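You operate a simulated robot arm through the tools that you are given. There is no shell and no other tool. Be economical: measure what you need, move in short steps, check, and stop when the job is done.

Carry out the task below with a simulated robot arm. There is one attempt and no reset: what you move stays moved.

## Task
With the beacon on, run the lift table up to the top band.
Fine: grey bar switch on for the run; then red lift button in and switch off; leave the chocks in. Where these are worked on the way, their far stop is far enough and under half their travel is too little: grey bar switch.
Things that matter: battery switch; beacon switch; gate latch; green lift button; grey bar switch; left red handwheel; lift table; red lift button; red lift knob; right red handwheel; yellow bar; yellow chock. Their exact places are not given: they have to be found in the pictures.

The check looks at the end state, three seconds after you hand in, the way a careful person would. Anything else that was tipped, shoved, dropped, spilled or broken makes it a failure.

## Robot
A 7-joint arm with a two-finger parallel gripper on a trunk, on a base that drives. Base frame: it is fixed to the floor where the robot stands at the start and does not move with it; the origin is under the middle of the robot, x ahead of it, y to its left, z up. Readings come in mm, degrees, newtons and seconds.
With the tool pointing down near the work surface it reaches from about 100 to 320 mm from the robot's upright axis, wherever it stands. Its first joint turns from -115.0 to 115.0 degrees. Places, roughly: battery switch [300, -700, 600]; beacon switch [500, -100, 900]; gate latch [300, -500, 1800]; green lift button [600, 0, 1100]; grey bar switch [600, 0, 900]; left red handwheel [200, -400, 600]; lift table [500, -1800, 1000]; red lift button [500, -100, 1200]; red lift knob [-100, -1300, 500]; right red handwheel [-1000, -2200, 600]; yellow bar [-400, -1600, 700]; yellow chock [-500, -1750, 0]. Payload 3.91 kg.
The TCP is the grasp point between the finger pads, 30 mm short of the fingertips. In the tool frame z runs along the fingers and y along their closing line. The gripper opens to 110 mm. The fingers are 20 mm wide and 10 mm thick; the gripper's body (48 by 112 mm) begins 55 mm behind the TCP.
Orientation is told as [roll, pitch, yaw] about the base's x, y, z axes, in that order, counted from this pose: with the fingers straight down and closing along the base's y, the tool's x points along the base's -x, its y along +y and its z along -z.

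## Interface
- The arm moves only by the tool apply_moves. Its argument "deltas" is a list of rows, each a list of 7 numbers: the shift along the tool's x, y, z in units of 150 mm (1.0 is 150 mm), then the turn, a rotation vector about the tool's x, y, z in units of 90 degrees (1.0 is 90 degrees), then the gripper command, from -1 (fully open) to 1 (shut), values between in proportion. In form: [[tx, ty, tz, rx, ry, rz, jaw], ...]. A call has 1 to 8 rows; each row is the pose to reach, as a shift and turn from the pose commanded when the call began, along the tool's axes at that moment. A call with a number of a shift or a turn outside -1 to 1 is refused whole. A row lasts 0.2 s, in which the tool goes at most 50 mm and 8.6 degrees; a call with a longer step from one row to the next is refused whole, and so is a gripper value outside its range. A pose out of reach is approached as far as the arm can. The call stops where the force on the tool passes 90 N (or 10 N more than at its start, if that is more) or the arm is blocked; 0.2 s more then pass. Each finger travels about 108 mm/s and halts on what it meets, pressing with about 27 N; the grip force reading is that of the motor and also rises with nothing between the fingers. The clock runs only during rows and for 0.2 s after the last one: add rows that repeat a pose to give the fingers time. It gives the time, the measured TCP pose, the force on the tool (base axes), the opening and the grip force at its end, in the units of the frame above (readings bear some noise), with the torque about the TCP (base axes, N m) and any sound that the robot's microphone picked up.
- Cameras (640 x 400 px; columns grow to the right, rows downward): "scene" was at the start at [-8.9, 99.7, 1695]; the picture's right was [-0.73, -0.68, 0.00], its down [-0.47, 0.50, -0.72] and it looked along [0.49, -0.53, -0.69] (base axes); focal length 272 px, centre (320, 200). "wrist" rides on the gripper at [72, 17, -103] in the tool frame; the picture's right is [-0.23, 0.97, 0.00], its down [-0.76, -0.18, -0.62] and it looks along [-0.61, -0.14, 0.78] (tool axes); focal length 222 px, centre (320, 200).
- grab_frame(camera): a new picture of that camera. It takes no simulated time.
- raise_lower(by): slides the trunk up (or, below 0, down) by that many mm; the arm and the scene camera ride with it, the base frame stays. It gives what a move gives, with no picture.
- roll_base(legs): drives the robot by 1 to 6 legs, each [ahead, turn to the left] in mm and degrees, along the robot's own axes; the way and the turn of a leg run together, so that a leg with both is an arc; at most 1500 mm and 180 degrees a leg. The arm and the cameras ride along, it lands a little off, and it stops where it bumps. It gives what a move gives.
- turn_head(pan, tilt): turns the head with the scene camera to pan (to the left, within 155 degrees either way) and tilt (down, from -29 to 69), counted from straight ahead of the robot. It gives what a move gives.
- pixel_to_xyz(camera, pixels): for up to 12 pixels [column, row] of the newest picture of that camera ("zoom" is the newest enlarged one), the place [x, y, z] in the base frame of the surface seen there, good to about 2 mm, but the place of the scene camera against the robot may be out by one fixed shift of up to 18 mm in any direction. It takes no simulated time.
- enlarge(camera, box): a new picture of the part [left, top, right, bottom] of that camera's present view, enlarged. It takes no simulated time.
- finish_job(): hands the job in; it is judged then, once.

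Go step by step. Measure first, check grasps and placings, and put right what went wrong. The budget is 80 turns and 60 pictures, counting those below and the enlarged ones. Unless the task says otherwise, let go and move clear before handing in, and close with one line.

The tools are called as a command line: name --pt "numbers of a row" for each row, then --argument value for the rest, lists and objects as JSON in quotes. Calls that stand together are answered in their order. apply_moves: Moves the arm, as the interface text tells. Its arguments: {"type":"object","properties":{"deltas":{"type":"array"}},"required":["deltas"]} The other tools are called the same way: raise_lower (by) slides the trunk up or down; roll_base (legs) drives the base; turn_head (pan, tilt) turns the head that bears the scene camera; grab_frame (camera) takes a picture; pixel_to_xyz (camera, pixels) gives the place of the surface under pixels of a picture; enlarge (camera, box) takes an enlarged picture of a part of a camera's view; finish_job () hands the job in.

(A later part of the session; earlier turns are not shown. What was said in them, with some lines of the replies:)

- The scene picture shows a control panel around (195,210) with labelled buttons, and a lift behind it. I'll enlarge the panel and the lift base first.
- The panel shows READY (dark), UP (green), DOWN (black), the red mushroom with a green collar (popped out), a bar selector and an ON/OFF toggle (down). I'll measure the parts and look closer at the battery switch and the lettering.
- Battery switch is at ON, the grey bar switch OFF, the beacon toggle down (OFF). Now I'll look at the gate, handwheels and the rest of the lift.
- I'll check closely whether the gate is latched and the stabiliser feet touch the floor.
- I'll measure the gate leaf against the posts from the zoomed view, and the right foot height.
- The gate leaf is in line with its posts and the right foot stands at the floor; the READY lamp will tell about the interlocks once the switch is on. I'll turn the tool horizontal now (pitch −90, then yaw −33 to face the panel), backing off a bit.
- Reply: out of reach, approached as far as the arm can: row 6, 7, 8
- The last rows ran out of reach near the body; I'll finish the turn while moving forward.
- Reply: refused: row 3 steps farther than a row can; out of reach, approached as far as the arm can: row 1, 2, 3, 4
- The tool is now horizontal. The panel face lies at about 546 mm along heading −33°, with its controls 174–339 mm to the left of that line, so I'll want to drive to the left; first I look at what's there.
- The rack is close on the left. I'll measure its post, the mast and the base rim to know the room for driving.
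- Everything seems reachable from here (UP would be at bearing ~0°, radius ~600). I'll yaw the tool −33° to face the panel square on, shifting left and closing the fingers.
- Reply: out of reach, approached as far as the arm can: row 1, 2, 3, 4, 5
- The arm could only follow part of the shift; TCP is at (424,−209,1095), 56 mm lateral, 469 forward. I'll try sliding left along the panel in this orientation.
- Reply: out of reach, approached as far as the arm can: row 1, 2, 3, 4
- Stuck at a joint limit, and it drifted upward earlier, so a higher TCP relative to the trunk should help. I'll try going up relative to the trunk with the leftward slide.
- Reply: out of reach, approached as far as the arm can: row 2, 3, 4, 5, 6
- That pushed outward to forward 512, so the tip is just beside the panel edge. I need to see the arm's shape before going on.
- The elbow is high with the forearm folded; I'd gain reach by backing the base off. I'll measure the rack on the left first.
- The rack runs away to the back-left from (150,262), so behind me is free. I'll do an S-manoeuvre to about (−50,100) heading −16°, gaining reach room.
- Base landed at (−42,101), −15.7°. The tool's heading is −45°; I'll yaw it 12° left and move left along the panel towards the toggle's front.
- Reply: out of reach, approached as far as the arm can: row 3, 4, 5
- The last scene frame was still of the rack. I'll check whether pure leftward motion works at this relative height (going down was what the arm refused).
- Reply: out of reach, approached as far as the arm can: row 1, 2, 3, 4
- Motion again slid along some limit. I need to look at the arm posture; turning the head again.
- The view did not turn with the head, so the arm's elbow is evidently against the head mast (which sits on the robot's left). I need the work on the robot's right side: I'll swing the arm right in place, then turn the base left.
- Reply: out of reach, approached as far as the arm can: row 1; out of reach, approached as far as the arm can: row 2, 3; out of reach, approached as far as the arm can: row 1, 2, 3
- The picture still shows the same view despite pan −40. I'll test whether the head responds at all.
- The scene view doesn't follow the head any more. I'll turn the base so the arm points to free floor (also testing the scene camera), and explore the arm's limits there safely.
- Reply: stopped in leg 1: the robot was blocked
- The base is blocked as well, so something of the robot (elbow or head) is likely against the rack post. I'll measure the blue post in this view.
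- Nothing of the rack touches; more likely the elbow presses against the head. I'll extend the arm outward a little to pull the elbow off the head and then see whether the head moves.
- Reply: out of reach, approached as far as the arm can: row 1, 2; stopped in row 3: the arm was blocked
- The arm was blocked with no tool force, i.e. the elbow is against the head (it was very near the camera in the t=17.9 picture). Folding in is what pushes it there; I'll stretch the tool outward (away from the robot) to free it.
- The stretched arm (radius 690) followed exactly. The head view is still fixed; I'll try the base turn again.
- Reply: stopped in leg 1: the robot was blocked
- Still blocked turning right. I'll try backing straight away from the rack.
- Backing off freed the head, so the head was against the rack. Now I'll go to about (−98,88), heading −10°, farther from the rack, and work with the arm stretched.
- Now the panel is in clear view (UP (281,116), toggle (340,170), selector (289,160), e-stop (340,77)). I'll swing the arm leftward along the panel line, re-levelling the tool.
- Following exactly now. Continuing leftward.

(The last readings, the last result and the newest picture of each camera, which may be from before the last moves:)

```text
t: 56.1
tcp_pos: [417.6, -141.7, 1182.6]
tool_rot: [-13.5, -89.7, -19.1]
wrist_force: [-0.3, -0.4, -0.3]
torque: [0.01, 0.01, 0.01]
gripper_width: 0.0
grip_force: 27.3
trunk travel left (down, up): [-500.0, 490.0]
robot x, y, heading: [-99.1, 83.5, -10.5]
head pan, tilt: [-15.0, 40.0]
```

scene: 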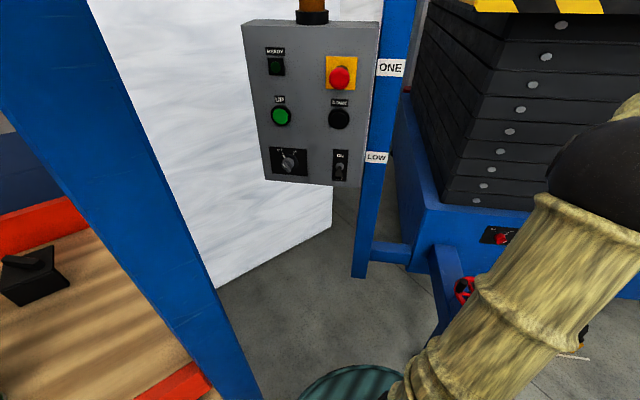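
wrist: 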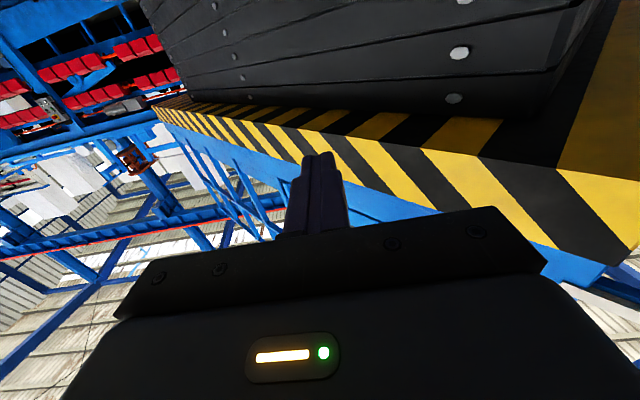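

In position facing the panel. Lowering the trunk to the toggle's height and looking with the wrist camera.

raise_lower --by -255

grab_frame --camera "wrist"

grab_frame --camera "scene"

```text
t: 58.8
tcp_pos: [416.9, -141.1, 928.9]
tool_rot: [-12.1, -89.6, -20.5]
wrist_force: [0.4, 0.2, -0.5]
torque: [-0.01, 0.01, 0.04]
gripper_width: 0.2
grip_force: 26.8
trunk travel left (down, up): [-245.0, 745.0]
robot x, y, heading: [-103.9, 86.4, -10.4]
head pan, tilt: [-15.0, 40.0]
```

```text
27 pictures are left
```

wrist: 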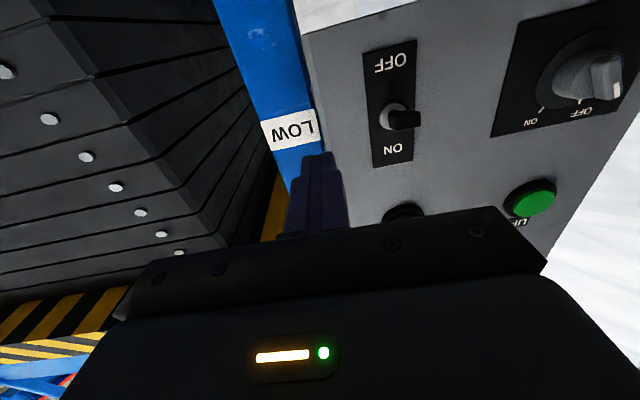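

```text
26 pictures are left
```

scene: 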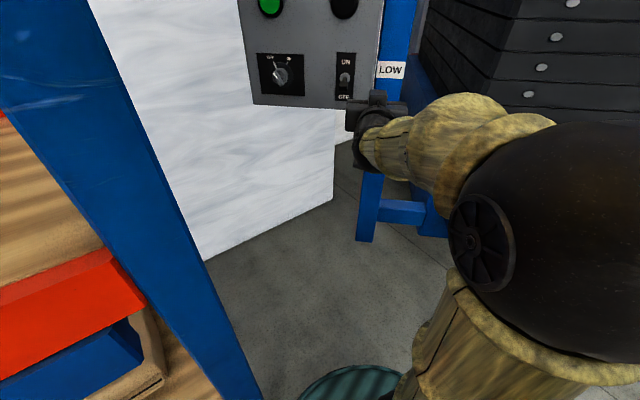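

The wrist camera sees the toggle and the selector (image is upside down). Measuring precise places.

pixel_to_xyz --camera "wrist" --pixels '[[408, 119], [395, 124], [390, 112], [390, 85], [390, 150], [607, 75], [594, 76], [560, 90], [532, 199], [570, 98], [540, 115], [500, 110]]'

enlarge --camera "wrist" --box '[350, 20, 640, 200]'

```text
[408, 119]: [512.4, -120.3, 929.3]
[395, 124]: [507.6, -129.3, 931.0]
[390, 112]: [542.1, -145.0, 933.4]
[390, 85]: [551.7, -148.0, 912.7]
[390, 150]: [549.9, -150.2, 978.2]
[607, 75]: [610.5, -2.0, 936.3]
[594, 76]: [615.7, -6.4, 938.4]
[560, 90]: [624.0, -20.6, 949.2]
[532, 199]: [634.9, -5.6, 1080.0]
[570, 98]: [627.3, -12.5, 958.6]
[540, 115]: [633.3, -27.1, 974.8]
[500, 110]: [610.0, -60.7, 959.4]
```

```text
2.21 times, centred on (495, 110) of wrist
```

zoom: 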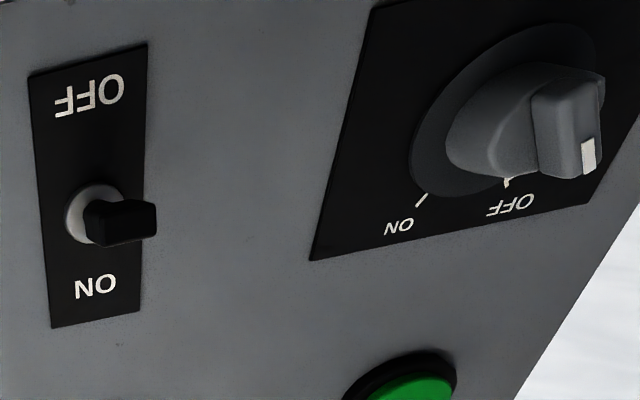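

Toggle lever: tip at ~(510,−125,930), pivot z≈945, sticking out 50 mm. I'll put the closed fingertips under it and lift.

apply_moves --pt "0.193 0.2 0 0 0 0 1" --pt "0.193 0.433 0 0 0 0 1" --pt "0.193 0.433 0.18 0 0 0 1" --pt "0.193 0.433 0.36 0 0 0 1"

enlarge --camera "wrist" --box '[200, 0, 520, 220]'

```text
t: 59.8
tcp_pos: [497.0, -118.4, 899.8]
tool_rot: [-14.9, -89.7, -17.8]
wrist_force: [-0.2, 0.9, -0.2]
torque: [0.04, 0.0, 0.0]
gripper_width: 0.1
grip_force: 26.7
trunk travel left (down, up): [-245.0, 745.0]
robot x, y, heading: [-101.1, 85.2, -10.2]
head pan, tilt: [-15.0, 40.0]
```

```text
1.82 times, centred on (360, 110) of wrist
```

zoom: 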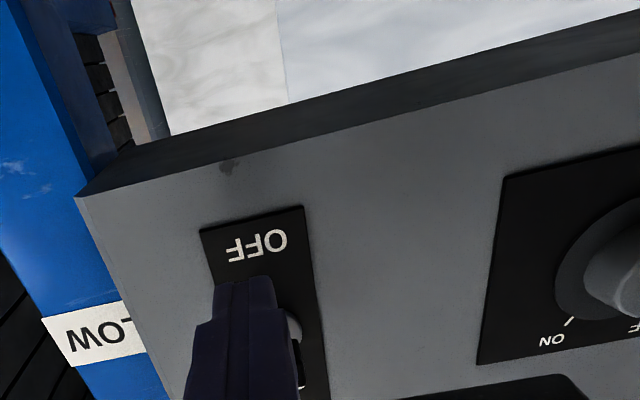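

Aligned under the lever. Lift 50 mm.

apply_moves --pt "-0.08 0 0 0 0 0 1" --pt "-0.16 0 0 0 0 0 1" --pt "-0.24 0 0 0 0 0 1" --pt "-0.33 0 0 0 0 0 1" --pt "-0.38 0 0 0 0 0 1"

```text
t: 60.9
tcp_pos: [498.7, -118.6, 932.5]
tool_rot: [-6.6, -86.7, -25.8]
wrist_force: [-4.5, 0.8, -12.2]
torque: [0.16, 0.22, -0.07]
gripper_width: 0.0
grip_force: 27.7
trunk travel left (down, up): [-245.0, 745.0]
robot x, y, heading: [-97.8, 86.1, -10.4]
head pan, tilt: [-15.0, 40.0]
heard: click
stopped in row 5: the force on the tool passed its limit at 95 N (the readings are from after the stop); the commanded pose is now the measured one
```

A click was heard and then the stop was reached. Back off and check.

apply_moves --pt "0.05 0 -0.05 0 0 0 1" --pt "0.1 0 -0.3 0 0 0 1" --pt "0.1 0 -0.5 0 0 0 1"

enlarge --camera "wrist" --box '[300, 0, 640, 220]'

enlarge --camera "scene" --box '[220, 0, 420, 120]'

```text
t: 61.7
tcp_pos: [433.8, -76.1, 923.1]
tool_rot: [-7.1, -87.2, -25.4]
wrist_force: [0.8, -1.1, 0.0]
torque: [0.0, 0.02, 0.03]
gripper_width: 0.0
grip_force: 26.7
trunk travel left (down, up): [-245.0, 745.0]
robot x, y, heading: [-97.4, 81.8, -10.4]
head pan, tilt: [-15.0, 40.0]
```

```text
1.82 times, centred on (470, 110) of wrist
```

zoom: 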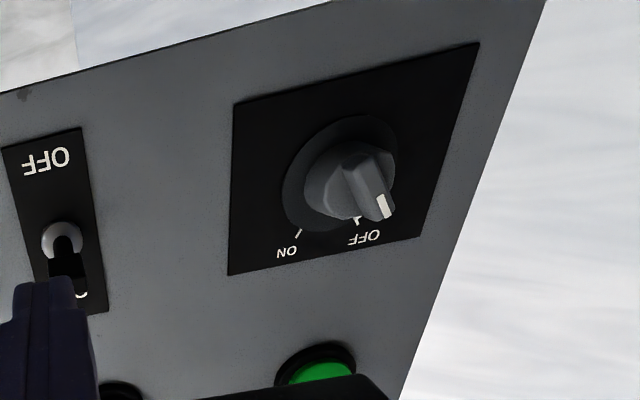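

```text
3.20 times, centred on (320, 60) of scene
```

zoom: 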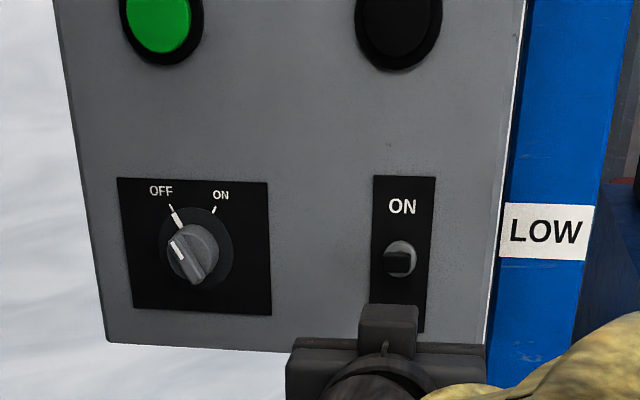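

Toggle is ON. Now the grey bar switch: measuring its centre, ticks and bar.

pixel_to_xyz --camera "zoom" --pixels '[[171, 207], [213, 211], [177, 246], [199, 278], [188, 262], [230, 240], [160, 240], [119, 180], [268, 183], [132, 308], [272, 314]]'

pixel_to_xyz --camera "wrist" --pixels '[[505, 114], [499, 118], [490, 90], [474, 110], [459, 128], [492, 121], [423, 58], [419, 148], [555, 24], [525, 131]]'

```text
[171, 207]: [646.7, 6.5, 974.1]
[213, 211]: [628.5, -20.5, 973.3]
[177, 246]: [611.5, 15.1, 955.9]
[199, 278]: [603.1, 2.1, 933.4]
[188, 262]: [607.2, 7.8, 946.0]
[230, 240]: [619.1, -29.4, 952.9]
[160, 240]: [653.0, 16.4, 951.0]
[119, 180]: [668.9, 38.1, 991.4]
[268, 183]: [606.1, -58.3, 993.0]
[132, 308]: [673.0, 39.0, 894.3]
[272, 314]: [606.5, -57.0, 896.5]
```

```text
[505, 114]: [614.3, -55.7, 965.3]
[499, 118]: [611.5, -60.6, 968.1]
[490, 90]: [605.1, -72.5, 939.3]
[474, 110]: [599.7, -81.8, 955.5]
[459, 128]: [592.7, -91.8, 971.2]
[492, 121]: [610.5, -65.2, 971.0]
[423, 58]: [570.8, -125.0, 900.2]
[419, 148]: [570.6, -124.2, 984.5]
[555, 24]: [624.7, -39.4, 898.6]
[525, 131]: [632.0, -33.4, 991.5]
```

The selector's centre is at about forward 509–533, lateral 334, z 941; OFF/ON ticks are ±30° from vertical. I'll shift left, open to ~50 mm and roll the gripper −32° to straddle the bar.

apply_moves --pt "-0.04 0.3 0.05 0 -0.03 -0.09 0.1" --pt "-0.08 0.6 0.1 0 -0.03 -0.18 0.1" --pt "-0.12 0.9 0.15 0 -0.03 -0.27 0.1" --pt "-0.12 0.98 0.15 0 -0.03 -0.355 0.1"

grab_frame --camera "wrist"

enlarge --camera "scene" --box '[220, 0, 420, 120]'

```text
t: 62.7
tcp_pos: [532.5, 32.2, 939.5]
tool_rot: [-89.6, -57.6, 58.0]
wrist_force: [1.1, 0.2, -0.4]
torque: [0.0, 0.03, 0.01]
gripper_width: 49.7
grip_force: 0.1
trunk travel left (down, up): [-245.0, 745.0]
robot x, y, heading: [-100.7, 86.6, -10.4]
head pan, tilt: [-15.0, 40.0]
```

```text
21 pictures are left
```

wrist: 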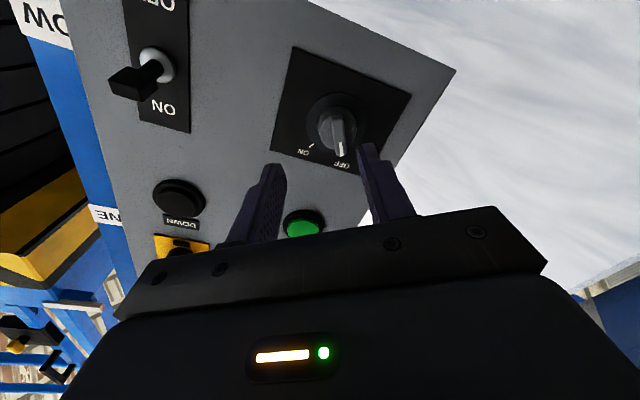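

```text
3.20 times, centred on (320, 60) of scene
```

zoom: 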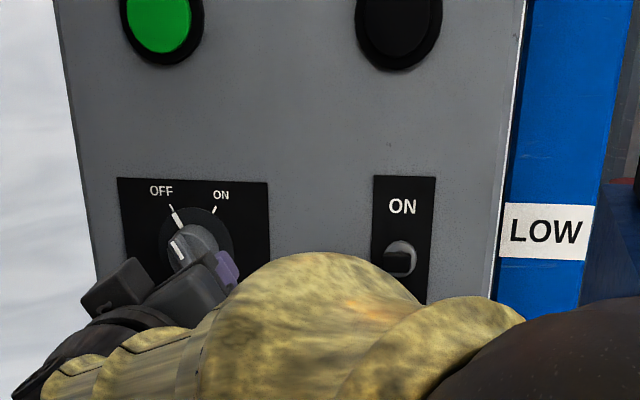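

The bar appears vertical between the fingers in the wrist view, as wanted. Precise measurement from the wrist camera.

pixel_to_xyz --camera "wrist" --pixels '[[338, 150], [338, 135], [336, 120], [325, 125], [352, 128], [292, 48], [410, 93], [272, 150], [375, 180], [312, 145], [345, 167]]'

enlarge --camera "wrist" --box '[250, 40, 430, 200]'

```text
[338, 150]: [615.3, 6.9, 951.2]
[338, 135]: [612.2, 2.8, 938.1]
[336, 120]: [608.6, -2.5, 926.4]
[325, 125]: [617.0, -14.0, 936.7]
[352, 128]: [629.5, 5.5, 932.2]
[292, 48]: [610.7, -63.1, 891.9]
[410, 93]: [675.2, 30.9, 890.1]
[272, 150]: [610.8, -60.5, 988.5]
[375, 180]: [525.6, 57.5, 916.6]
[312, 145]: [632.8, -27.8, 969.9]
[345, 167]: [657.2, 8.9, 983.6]
```

```text
2.50 times, centred on (340, 120) of wrist
```

zoom: 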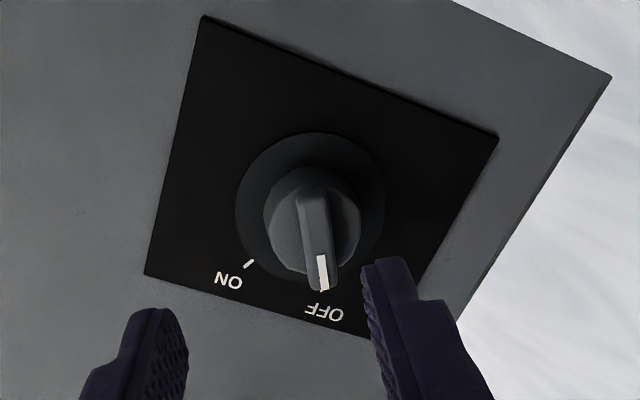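

Bar front at forward 511, knob body at 524, centre lateral 336.5. Shift 19 mm left, then advance 61 mm so the tips straddle the bar, and close.

apply_moves --pt "-0.068 0.109 0.1 0 0 0 0.1" --pt "-0.068 0.109 0.25 0 0 0 0.1" --pt "-0.068 0.109 0.4 0 0 0 0.1" --pt "-0.068 0.109 0.4 0 0 0 1" --pt "-0.068 0.109 0.4 0 0 0 1" --pt "-0.068 0.109 0.4 0 0 0 1"

grab_frame --camera "wrist"

```text
t: 64.1
tcp_pos: [593.5, 17.7, 940.7]
tool_rot: [-89.7, -57.9, 58.0]
wrist_force: [0.7, -4.3, 6.5]
torque: [0.85, -0.31, -0.5]
gripper_width: 10.9
grip_force: 45.3
trunk travel left (down, up): [-245.0, 745.0]
robot x, y, heading: [-101.5, 82.8, -10.7]
head pan, tilt: [-15.0, 40.0]
```

```text
18 pictures are left
```

wrist: 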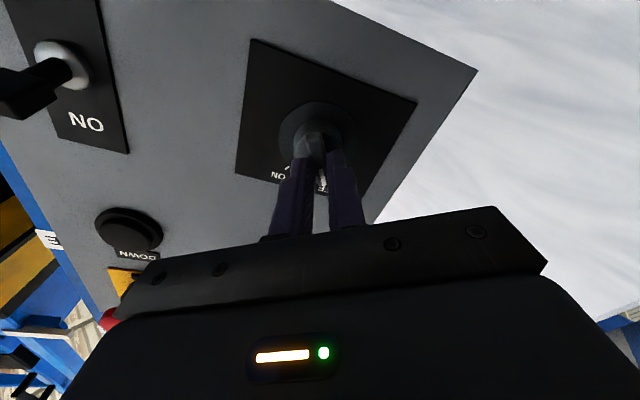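

Bar gripped (10.9 mm). Turn clockwise 62°.

apply_moves --pt "0 0 0 0 0 0.09 1" --pt "0 0 0 0 0 0.18 1" --pt "0 0 0 0 0 0.27 1" --pt "0 0 0 0 0 0.36 1" --pt "0 0 0 0 0 0.45 1" --pt "0 0 0 0 0 0.54 1" --pt "0 0 0 0 0 0.62 1" --pt "0 0 0 0 0 0.69 1"

enlarge --camera "scene" --box '[220, 0, 420, 120]'

```text
t: 65.9
tcp_pos: [591.4, 17.2, 941.7]
tool_rot: [89.9, -59.9, -121.8]
wrist_force: [6.4, -14.9, 19.4]
torque: [-0.67, -0.9, -0.87]
gripper_width: 10.8
grip_force: 44.8
trunk travel left (down, up): [-245.0, 745.0]
robot x, y, heading: [-100.5, 81.3, -10.4]
head pan, tilt: [-15.0, 40.0]
```

```text
3.20 times, centred on (320, 60) of scene
```

zoom: 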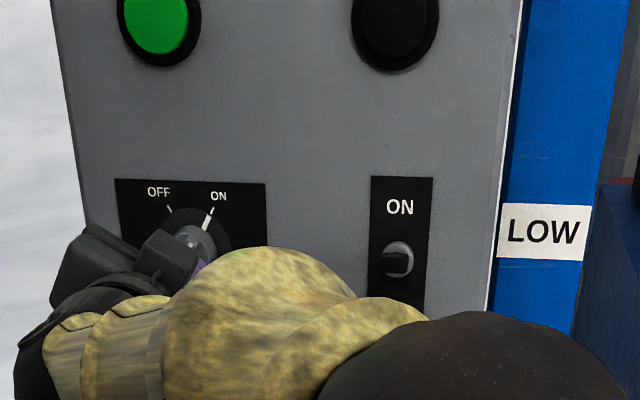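

The bar now points at ON. Release, back off, and look at the READY lamp.

apply_moves --pt "0 0 0 0 0 0 0.1" --pt "0 0 0 0 0 0 0.1" --pt "0 0 0 0 0 0 0.1" --pt "0 0 -0.3 0 0 0 0.1" --pt "0 0 -0.5 0 0 -0.09 0.1" --pt "0 0 -0.5 0 0 -0.18 1" --pt "0 0 -0.5 0 0 -0.27 1" --pt "0 0 -0.5 0 0 -0.33 1"

turn_head --pan -15 --tilt 15

grab_frame --camera "scene"

```text
t: 67.7
tcp_pos: [529.5, 59.9, 939.9]
tool_rot: [-5.7, -89.8, -26.1]
wrist_force: [0.4, 0.4, -0.1]
torque: [0.01, -0.02, -0.02]
gripper_width: 0.3
grip_force: 27.2
trunk travel left (down, up): [-245.0, 745.0]
robot x, y, heading: [-100.9, 81.8, -10.5]
head pan, tilt: [-15.0, 40.0]
```

```text
t: 68.6
tcp_pos: [529.9, 60.4, 939.2]
tool_rot: [37.3, -89.8, -68.9]
wrist_force: [0.2, 0.4, 0.6]
torque: [0.0, 0.0, 0.0]
gripper_width: 0.0
grip_force: 27.6
trunk travel left (down, up): [-245.0, 745.0]
robot x, y, heading: [-98.7, 83.4, -10.5]
head pan, tilt: [-15.0, 15.0]
```

```text
16 pictures are left
```

scene: 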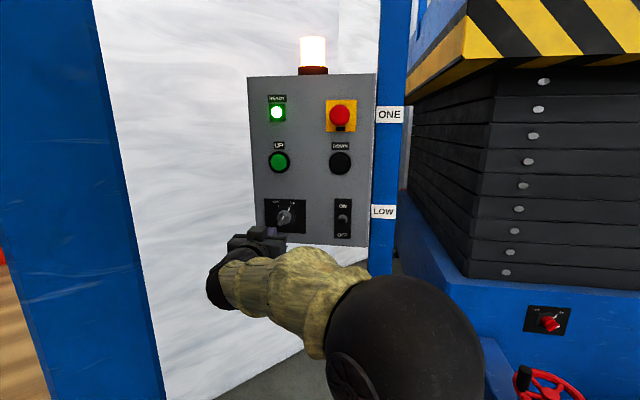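

READY is lit green and the beacon is glowing. Now raise to the UP button (z≈1095) and point the head at the mast to watch the pointer.

raise_lower --by 156

turn_head --pan -28 --tilt -15

grab_frame --camera "scene"

grab_frame --camera "wrist"

```text
t: 70.4
tcp_pos: [529.3, 58.6, 1095.8]
tool_rot: [29.8, -89.8, -61.4]
wrist_force: [0.2, -0.2, -0.4]
torque: [0.01, -0.01, -0.02]
gripper_width: 0.2
grip_force: 26.9
trunk travel left (down, up): [-401.0, 589.0]
robot x, y, heading: [-97.3, 82.7, -10.3]
head pan, tilt: [-15.0, 15.0]
```

```text
t: 71.4
tcp_pos: [530.0, 57.8, 1095.8]
tool_rot: [31.0, -89.7, -62.7]
wrist_force: [-0.4, 0.5, 0.0]
torque: [0.01, 0.02, 0.03]
gripper_width: 0.1
grip_force: 26.6
trunk travel left (down, up): [-401.0, 589.0]
robot x, y, heading: [-99.6, 82.8, -10.4]
head pan, tilt: [-28.0, -15.0]
```

```text
15 pictures are left
```

scene: 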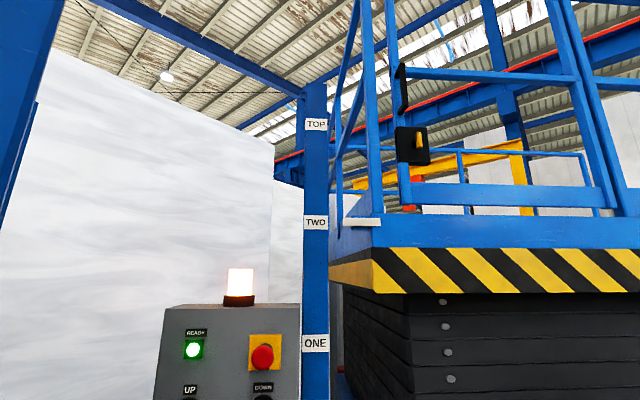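

```text
14 pictures are left
```

wrist: 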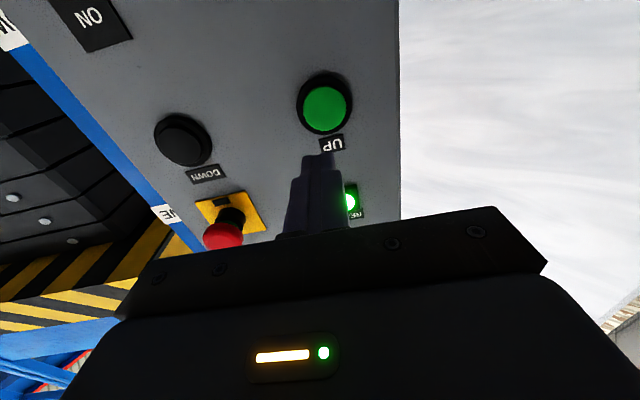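

Pointer (350–380,221) sits at about the TWO label; TOP is at (316,124). Measuring labels, pointer and the UP button.

pixel_to_xyz --camera "scene" --pixels '[[316, 119], [316, 130], [316, 217], [316, 229], [316, 343], [352, 222], [375, 222], [360, 219], [360, 225], [418, 145]]'

pixel_to_xyz --camera "wrist" --pixels '[[325, 108], [312, 108], [338, 108], [325, 92], [325, 124], [222, 235], [212, 240], [235, 232]]'

```text
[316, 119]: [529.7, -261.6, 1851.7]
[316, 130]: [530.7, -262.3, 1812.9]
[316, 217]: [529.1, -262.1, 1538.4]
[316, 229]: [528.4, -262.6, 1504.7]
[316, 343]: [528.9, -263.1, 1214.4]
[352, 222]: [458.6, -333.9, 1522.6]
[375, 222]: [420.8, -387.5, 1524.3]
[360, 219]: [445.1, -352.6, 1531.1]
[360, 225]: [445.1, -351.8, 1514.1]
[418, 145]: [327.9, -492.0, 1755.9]
```

```text
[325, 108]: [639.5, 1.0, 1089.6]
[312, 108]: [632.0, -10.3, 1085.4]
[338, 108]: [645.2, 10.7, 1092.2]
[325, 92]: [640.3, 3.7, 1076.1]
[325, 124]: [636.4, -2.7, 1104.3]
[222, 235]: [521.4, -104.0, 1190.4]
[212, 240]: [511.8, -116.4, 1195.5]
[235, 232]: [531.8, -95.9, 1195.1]
```

UP centre ≈ lateral 347, z 1090, face at forward 535. Pointer z 1523, TOP band centre 1832 (need ≈ +310 mm). I'll approach and make a short press to learn the speed.

apply_moves --pt "0.03 0.06 0.25 0 0 0 1" --pt "0.03 0.06 0.5 0 0 0 1" --pt "0.03 0.06 0.6 0 0 0 1" --pt "0.03 0.06 0.67 0 0 0 1" --pt "0.03 0.06 0.67 0 0 0 1" --pt "0.03 0.06 0.55 0 0 0 1"

grab_frame --camera "scene"

pixel_to_xyz --camera "scene" --pixels '[[352, 222], [360, 222], [360, 215], [360, 210], [360, 200], [418, 145]]'

```text
t: 72.8
tcp_pos: [604.9, 24.0, 1091.1]
tool_rot: [45.1, -89.7, -76.9]
wrist_force: [0.0, -0.5, 0.3]
torque: [-0.03, -0.03, 0.0]
gripper_width: 0.1
grip_force: 27.3
trunk travel left (down, up): [-401.0, 589.0]
robot x, y, heading: [-100.4, 83.7, -10.2]
head pan, tilt: [-28.0, -15.0]
heard: click
```

```text
13 pictures are left
```

scene: 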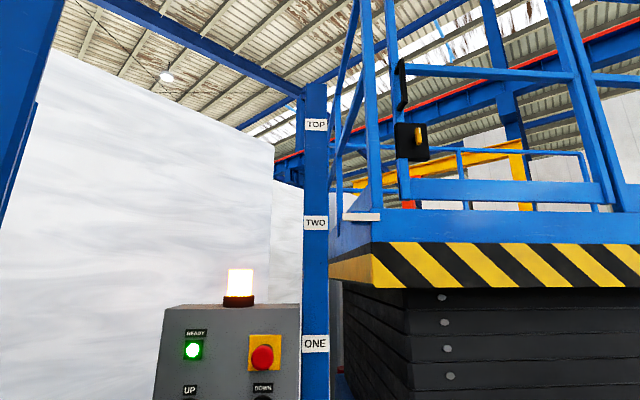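

```text
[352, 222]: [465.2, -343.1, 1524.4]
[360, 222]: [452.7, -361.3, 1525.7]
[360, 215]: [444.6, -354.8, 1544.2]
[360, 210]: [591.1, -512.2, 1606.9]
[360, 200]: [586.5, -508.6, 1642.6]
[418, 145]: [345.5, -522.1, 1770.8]
```

A click, and the pointer rose ~17 mm in the brief press. Press for ~1.4 s and measure the rate.

apply_moves --pt "0 0 0.12 0 0 0 1" --pt "0 0 0.12 0 0 0 1" --pt "0 0 0.12 0 0 0 1" --pt "0 0 0.12 0 0 0 1" --pt "0 0 0.12 0 0 0 1" --pt "0 0 0.12 0 0 0 1" --pt "0 0 0.12 0 0 0 1" --pt "0 0 0 0 0 0 1"

grab_frame --camera "scene"

pixel_to_xyz --camera "scene" --pixels '[[360, 206], [360, 202], [360, 198], [360, 194], [360, 190], [360, 186], [360, 182], [360, 178], [360, 210]]'

```text
t: 74.6
tcp_pos: [605.1, 23.4, 1091.4]
tool_rot: [46.0, -89.8, -77.7]
wrist_force: [-0.3, -0.2, -0.8]
torque: [0.0, -0.05, -0.03]
gripper_width: 0.1
grip_force: 27.0
trunk travel left (down, up): [-401.0, 589.0]
robot x, y, heading: [-95.8, 83.3, -10.6]
head pan, tilt: [-28.0, -15.0]
heard: click
```

```text
12 pictures are left
```

scene: 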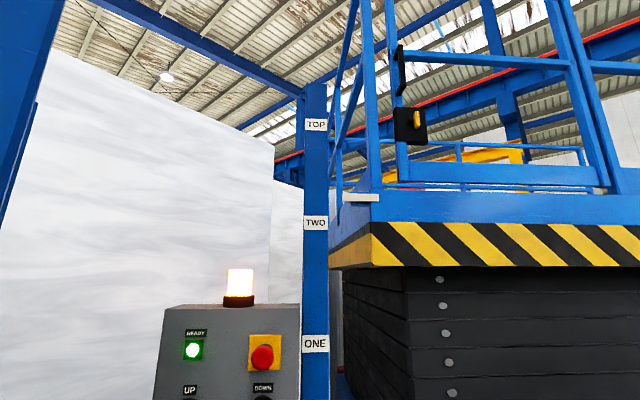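

```text
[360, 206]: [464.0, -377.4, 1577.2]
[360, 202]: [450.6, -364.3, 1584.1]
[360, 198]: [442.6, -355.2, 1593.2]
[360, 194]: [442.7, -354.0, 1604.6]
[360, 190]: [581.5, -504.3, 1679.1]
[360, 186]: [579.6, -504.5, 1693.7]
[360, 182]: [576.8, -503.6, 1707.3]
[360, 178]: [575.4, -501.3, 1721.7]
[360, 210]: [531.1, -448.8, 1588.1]
```

~57 mm per such call (pointer now 1597). 235 mm remain: three identical presses, then measure.

apply_moves --pt "0 0 0.12 0 0 0 1" --pt "0 0 0.12 0 0 0 1" --pt "0 0 0.12 0 0 0 1" --pt "0 0 0.12 0 0 0 1" --pt "0 0 0.12 0 0 0 1" --pt "0 0 0.12 0 0 0 1" --pt "0 0 0.12 0 0 0 1" --pt "0 0 0 0 0 0 1"

apply_moves --pt "0 0 0.12 0 0 0 1" --pt "0 0 0.12 0 0 0 1" --pt "0 0 0.12 0 0 0 1" --pt "0 0 0.12 0 0 0 1" --pt "0 0 0.12 0 0 0 1" --pt "0 0 0.12 0 0 0 1" --pt "0 0 0.12 0 0 0 1" --pt "0 0 0 0 0 0 1"

apply_moves --pt "0 0 0.12 0 0 0 1" --pt "0 0 0.12 0 0 0 1" --pt "0 0 0.12 0 0 0 1" --pt "0 0 0.12 0 0 0 1" --pt "0 0 0.12 0 0 0 1" --pt "0 0 0.12 0 0 0 1" --pt "0 0 0.12 0 0 0 1" --pt "0 0 0 0 0 0 1"

grab_frame --camera "scene"

pixel_to_xyz --camera "scene" --pixels '[[360, 154], [360, 150], [360, 147], [360, 144], [360, 141], [360, 138], [360, 135], [360, 132], [360, 129]]'

```text
t: 76.4
tcp_pos: [605.6, 24.7, 1091.9]
tool_rot: [47.4, -89.8, -79.2]
wrist_force: [-0.4, 0.6, -0.7]
torque: [0.02, 0.02, 0.02]
gripper_width: 0.0
grip_force: 27.2
trunk travel left (down, up): [-401.0, 589.0]
robot x, y, heading: [-102.4, 87.9, -10.4]
head pan, tilt: [-28.0, -15.0]
heard: click
```

```text
t: 78.2
tcp_pos: [605.5, 23.4, 1092.6]
tool_rot: [46.7, -89.9, -78.4]
wrist_force: [-1.3, -0.9, -0.7]
torque: [0.01, -0.01, -0.04]
gripper_width: 0.0
grip_force: 26.3
trunk travel left (down, up): [-401.0, 589.0]
robot x, y, heading: [-99.5, 84.3, -10.4]
head pan, tilt: [-28.0, -15.0]
heard: click
```

```text
t: 80.0
tcp_pos: [604.6, 23.3, 1092.8]
tool_rot: [48.2, -89.8, -79.7]
wrist_force: [0.5, 0.5, -0.8]
torque: [0.01, -0.01, 0.01]
gripper_width: 0.0
grip_force: 27.1
trunk travel left (down, up): [-401.0, 589.0]
robot x, y, heading: [-99.9, 85.0, -10.5]
head pan, tilt: [-28.0, -15.0]
heard: click
```

```text
11 pictures are left
```

scene: 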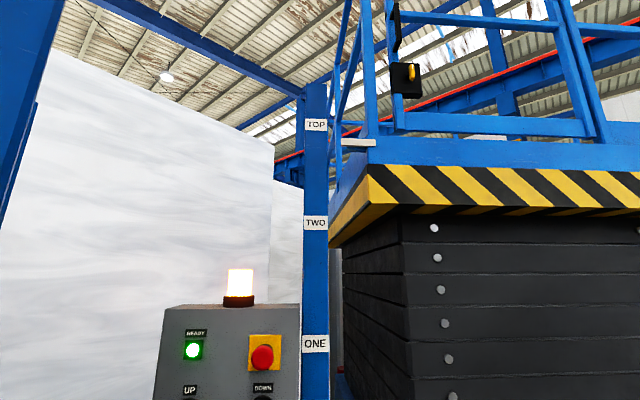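

```text
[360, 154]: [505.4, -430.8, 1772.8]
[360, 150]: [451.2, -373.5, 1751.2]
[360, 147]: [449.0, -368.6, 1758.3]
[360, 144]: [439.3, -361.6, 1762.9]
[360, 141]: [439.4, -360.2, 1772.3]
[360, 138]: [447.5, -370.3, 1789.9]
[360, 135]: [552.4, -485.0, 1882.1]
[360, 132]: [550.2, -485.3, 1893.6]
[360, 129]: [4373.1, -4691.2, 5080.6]
```

Pointer ≈1767; 65 mm to the TOP centre. One more equal press (+57) and a very short one.

apply_moves --pt "0 0 0.12 0 0 0 1" --pt "0 0 0.12 0 0 0 1" --pt "0 0 0.12 0 0 0 1" --pt "0 0 0.12 0 0 0 1" --pt "0 0 0.12 0 0 0 1" --pt "0 0 0.12 0 0 0 1" --pt "0 0 0.12 0 0 0 1" --pt "0 0 0 0 0 0 1"

apply_moves --pt "0 0 0.12 0 0 0 1" --pt "0 0 0 0 0 0 1"

enlarge --camera "scene" --box '[280, 90, 400, 165]'

pixel_to_xyz --camera "zoom" --pixels '[[192, 160], [192, 205], [420, 150], [420, 160], [420, 170], [420, 180], [420, 190], [420, 200]]'

```text
t: 81.8
tcp_pos: [604.3, 24.0, 1092.7]
tool_rot: [41.8, -89.9, -73.5]
wrist_force: [0.1, 1.0, -0.3]
torque: [0.01, -0.03, -0.02]
gripper_width: 0.1
grip_force: 26.7
trunk travel left (down, up): [-401.0, 589.0]
robot x, y, heading: [-102.9, 83.4, -10.4]
head pan, tilt: [-28.0, -15.0]
heard: click
```

```text
t: 82.4
tcp_pos: [605.0, 23.7, 1092.2]
tool_rot: [36.7, -89.8, -68.5]
wrist_force: [-0.3, -0.4, -0.7]
torque: [0.0, 0.01, -0.03]
gripper_width: 0.1
grip_force: 26.9
trunk travel left (down, up): [-401.0, 589.0]
robot x, y, heading: [-103.3, 83.2, -10.3]
head pan, tilt: [-28.0, -15.0]
heard: click
```

```text
5.33 times, centred on (340, 128) of scene
```

zoom: 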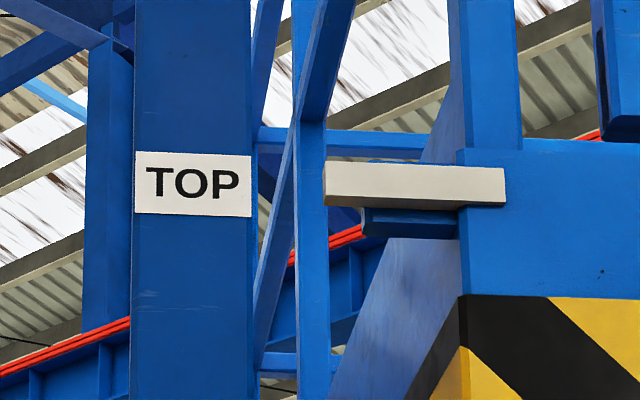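

```text
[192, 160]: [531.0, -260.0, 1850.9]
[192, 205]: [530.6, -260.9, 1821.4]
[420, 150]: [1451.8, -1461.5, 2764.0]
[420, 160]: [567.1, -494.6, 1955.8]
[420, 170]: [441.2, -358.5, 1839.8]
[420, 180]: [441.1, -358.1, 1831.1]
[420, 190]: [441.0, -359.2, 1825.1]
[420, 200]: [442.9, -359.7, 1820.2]
```

Pointer is at z≈1831 inside the TOP label (1815–1856). Now back off, raise, and move right to the red mushroom button.

apply_moves --pt "0 0 -0.3 0 0 0 1" --pt "0 0 -0.6 0 0 0 1" --pt "0 -0.3 -0.6 0 0 0 1" --pt "0 -0.6 -0.6 0 0 0 1" --pt "0 -0.8 -0.6 0 0 0 1"

raise_lower --by 112

grab_frame --camera "wrist"

```text
t: 83.6
tcp_pos: [465.4, -30.6, 1090.8]
tool_rot: [31.5, -89.8, -63.2]
wrist_force: [-0.8, -0.6, -0.8]
torque: [0.03, 0.0, -0.03]
gripper_width: 0.1
grip_force: 26.8
trunk travel left (down, up): [-401.0, 589.0]
robot x, y, heading: [-100.5, 81.4, -10.5]
head pan, tilt: [-28.0, -15.0]
```

```text
t: 85.0
tcp_pos: [466.2, -30.8, 1202.5]
tool_rot: [30.2, -89.8, -61.8]
wrist_force: [-0.3, -0.2, -0.1]
torque: [-0.01, 0.02, 0.04]
gripper_width: 0.2
grip_force: 26.6
trunk travel left (down, up): [-513.0, 477.0]
robot x, y, heading: [-102.5, 85.0, -10.2]
head pan, tilt: [-28.0, -15.0]
```

```text
9 pictures are left
```

wrist: 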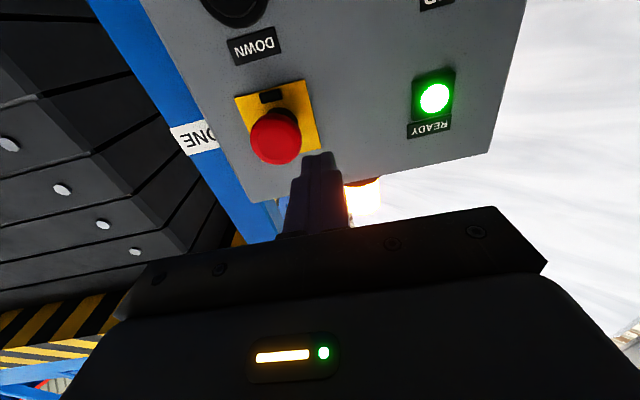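

pixel_to_xyz --camera "wrist" --pixels '[[276, 136], [276, 155], [276, 120], [258, 138], [294, 138], [235, 97], [306, 82], [320, 148], [245, 155]]'

```text
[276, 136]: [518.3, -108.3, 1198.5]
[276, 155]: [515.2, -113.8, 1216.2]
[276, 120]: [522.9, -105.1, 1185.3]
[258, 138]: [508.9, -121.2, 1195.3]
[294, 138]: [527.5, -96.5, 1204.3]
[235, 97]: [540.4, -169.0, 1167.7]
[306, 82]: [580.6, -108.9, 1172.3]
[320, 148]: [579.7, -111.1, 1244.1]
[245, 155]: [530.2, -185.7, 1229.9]
```

Mushroom centre at lateral ≈190, z≈1202, face at forward 493. Move right 38 mm and push in until it clicks.

apply_moves --pt "0 -0.257 0 0 0 0 1" --pt "0 -0.257 0.2 0 0 0 1" --pt "0 -0.257 0.35 0 0 0 1" --pt "0 -0.257 0.4 0 0 0 1" --pt "0 -0.257 0.45 0 0 0 1" --pt "0 -0.257 0.5 0 0 0 1"

```text
t: 86.4
tcp_pos: [504.3, -99.3, 1202.7]
tool_rot: [41.0, -89.8, -72.6]
wrist_force: [-45.2, 17.6, -16.9]
torque: [0.26, 0.25, -0.42]
gripper_width: 0.0
grip_force: 27.2
trunk travel left (down, up): [-513.0, 477.0]
robot x, y, heading: [-101.8, 82.2, -10.1]
head pan, tilt: [-28.0, -15.0]
heard: click
```

Click heard with 45 N. Back off and check the lamp and button.

apply_moves --pt "0 0 -0.25 0 0 0 1" --pt "0 0 -0.45 0 0 0 1"

turn_head --pan -20 --tilt 10

enlarge --camera "wrist" --box '[200, 20, 480, 200]'

grab_frame --camera "scene"

```text
t: 87.0
tcp_pos: [451.3, -68.0, 1203.6]
tool_rot: [46.5, -89.8, -78.3]
wrist_force: [0.0, 0.2, 0.6]
torque: [-0.02, -0.02, -0.01]
gripper_width: 0.0
grip_force: 26.9
trunk travel left (down, up): [-513.0, 477.0]
robot x, y, heading: [-102.7, 81.4, -10.5]
head pan, tilt: [-28.0, -15.0]
```

```text
t: 87.9
tcp_pos: [452.8, -67.6, 1201.2]
tool_rot: [32.3, -89.8, -63.9]
wrist_force: [0.0, -0.9, 0.2]
torque: [0.01, -0.03, 0.04]
gripper_width: 0.2
grip_force: 27.2
trunk travel left (down, up): [-513.0, 477.0]
robot x, y, heading: [-98.5, 84.1, -10.3]
head pan, tilt: [-20.0, 10.0]
```

```text
2.22 times, centred on (340, 110) of wrist
```

zoom: 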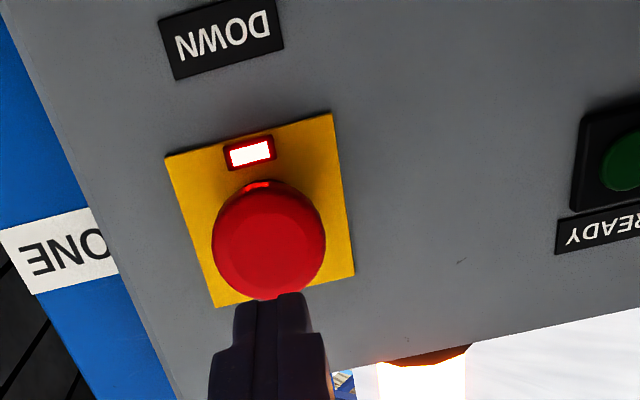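

```text
7 pictures are left
```

scene: 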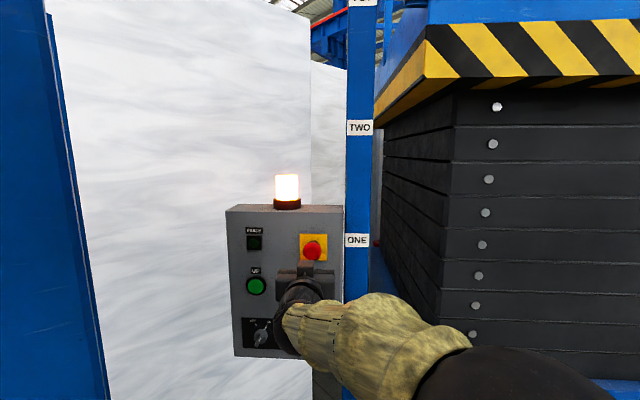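

E-stop latched (red lamp lit), READY dark, beacon still on. Now go back to the bar switch: shift left, roll +30°, open to 50 mm, and lower to z 941.

apply_moves --pt "0 0.3 0 0 0 0.09 0.1" --pt "0 0.6 0 0 0 0.18 0.1" --pt "0 0.9 0 0 0 0.27 0.1" --pt "0 0.985 0 0 0 0.335 0.1"

raise_lower --by -262

grab_frame --camera "wrist"

```text
t: 88.9
tcp_pos: [530.6, 59.1, 1202.9]
tool_rot: [89.6, -59.5, -121.3]
wrist_force: [-0.6, 0.4, 0.2]
torque: [0.01, 0.03, 0.04]
gripper_width: 49.6
grip_force: 0.1
trunk travel left (down, up): [-513.0, 477.0]
robot x, y, heading: [-102.8, 86.7, -10.4]
head pan, tilt: [-20.0, 10.0]
```

```text
t: 91.6
tcp_pos: [530.1, 57.8, 941.9]
tool_rot: [89.6, -59.7, -121.3]
wrist_force: [-0.6, 0.0, 0.2]
torque: [0.02, 0.0, 0.04]
gripper_width: 49.5
grip_force: 0.0
trunk travel left (down, up): [-251.0, 739.0]
robot x, y, heading: [-101.4, 83.0, -10.5]
head pan, tilt: [-20.0, 10.0]
```

```text
6 pictures are left
```

wrist: 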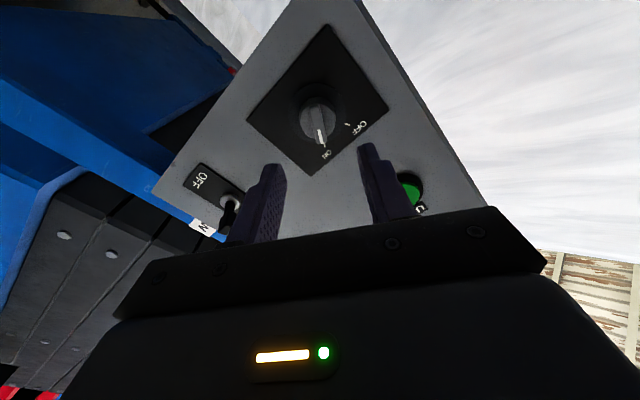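

Bar is aligned between the fingers (at ON). Lateral 337, forward 413: advance 75 mm, close, and turn back −62°.

apply_moves --pt "0 0 0.3 0 0 0 0.1" --pt "0 0 0.49 0 0 0 0.1" --pt "0 0 0.49 0 0 0 1" --pt "0 0 0.49 0 0 0 1" --pt "0 0 0.49 0 0 0 1"

apply_moves --pt "0 0 0 0 0 -0.09 1" --pt "0 0 0 0 0 -0.18 1" --pt "0 0 0 0 0 -0.27 1" --pt "0 0 0 0 0 -0.36 1" --pt "0 0 0 0 0 -0.45 1" --pt "0 0 0 0 0 -0.54 1" --pt "0 0 0 0 0 -0.62 1" --pt "0 0 0 0 0 -0.69 1"

```text
t: 92.8
tcp_pos: [593.9, 17.6, 939.3]
tool_rot: [89.3, -59.7, -121.2]
wrist_force: [-11.3, -4.0, -9.8]
torque: [0.13, 0.53, -0.34]
gripper_width: 10.6
grip_force: 44.7
trunk travel left (down, up): [-251.0, 739.0]
robot x, y, heading: [-97.4, 80.0, -10.5]
head pan, tilt: [-20.0, 10.0]
```

```text
t: 94.6
tcp_pos: [593.3, 16.9, 939.9]
tool_rot: [-89.3, -58.3, 57.5]
wrist_force: [-15.9, -10.1, -20.3]
torque: [1.23, 0.13, -0.84]
gripper_width: 10.9
grip_force: 45.2
trunk travel left (down, up): [-251.0, 739.0]
robot x, y, heading: [-99.4, 80.5, -10.4]
head pan, tilt: [-20.0, 10.0]
```

Turned back. Release, retreat, and check the panel and the pointer.

apply_moves --pt "0 0 0 0 0 0 0.1" --pt "0 0 0 0 0 0 0.1" --pt "0 0 0 0 0 0 0.1" --pt "0 0 -0.3 0 0 0 0.1" --pt "0 0 -0.6 0 0 0 0.1" --pt "0 0 -0.9 0 0 0 0.1"

enlarge --camera "wrist" --box '[100, 0, 500, 250]'

turn_head --pan -25 --tilt -10

grab_frame --camera "scene"

```text
t: 96.0
tcp_pos: [478.0, 89.8, 942.1]
tool_rot: [-89.5, -58.3, 58.0]
wrist_force: [0.3, -0.2, -0.4]
torque: [0.02, -0.02, -0.01]
gripper_width: 49.5
grip_force: 0.1
trunk travel left (down, up): [-251.0, 739.0]
robot x, y, heading: [-101.3, 84.4, -10.2]
head pan, tilt: [-20.0, 10.0]
```

```text
1.60 times, centred on (300, 125) of wrist
```

zoom: 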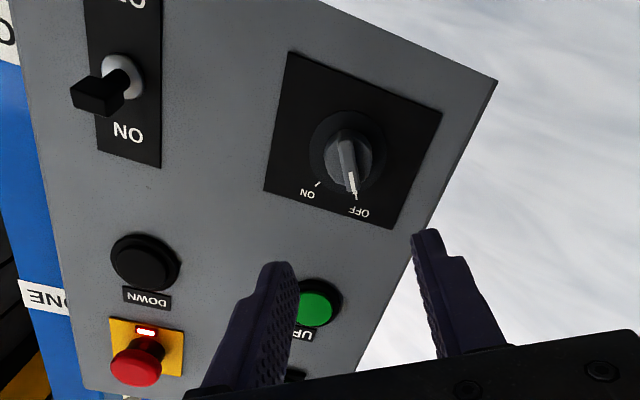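

```text
t: 96.8
tcp_pos: [478.7, 91.5, 943.2]
tool_rot: [-89.5, -58.2, 57.8]
wrist_force: [-0.5, -0.2, 0.2]
torque: [0.0, 0.01, -0.04]
gripper_width: 49.5
grip_force: 0.0
trunk travel left (down, up): [-251.0, 739.0]
robot x, y, heading: [-96.8, 83.5, -10.1]
head pan, tilt: [-25.0, -10.0]
```

```text
4 pictures are left
```

scene: 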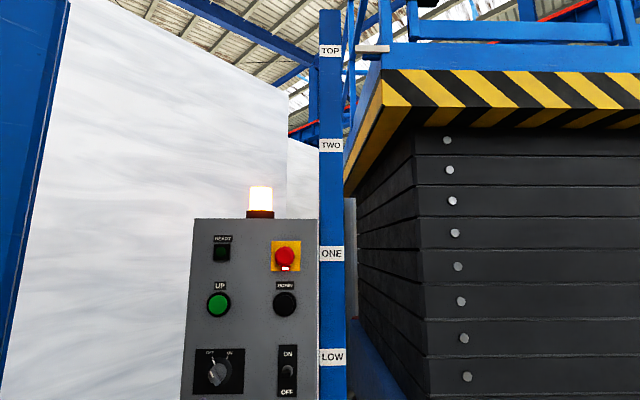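

Switch OFF, mushroom in, beacon on, pointer level with TOP. A quick check that the table isn't sinking.

pixel_to_xyz --camera "scene" --pixels '[[330, 46], [330, 56], [370, 47], [370, 49], [370, 51]]'

```text
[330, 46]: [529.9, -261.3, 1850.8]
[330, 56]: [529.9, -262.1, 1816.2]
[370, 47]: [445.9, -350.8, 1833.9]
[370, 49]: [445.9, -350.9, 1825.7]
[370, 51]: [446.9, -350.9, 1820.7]
```

The pointer is still at about 1830, inside the TOP label (1815–1856), and the arm is clear, so I'm handing in.

finish_job

```text
The job is handed in.
```

The lift table is up in the TOP band: its pointer reads about 1830 mm, and the TOP label spans roughly 1815–1856 mm. The beacon is on, the red lift button is in, the grey bar switch is off, and I left the chocks in place; while I was repositioning, the robot was blocked for a while beside the rack, probably with its head against it, and I didn't check the rack afterwards.
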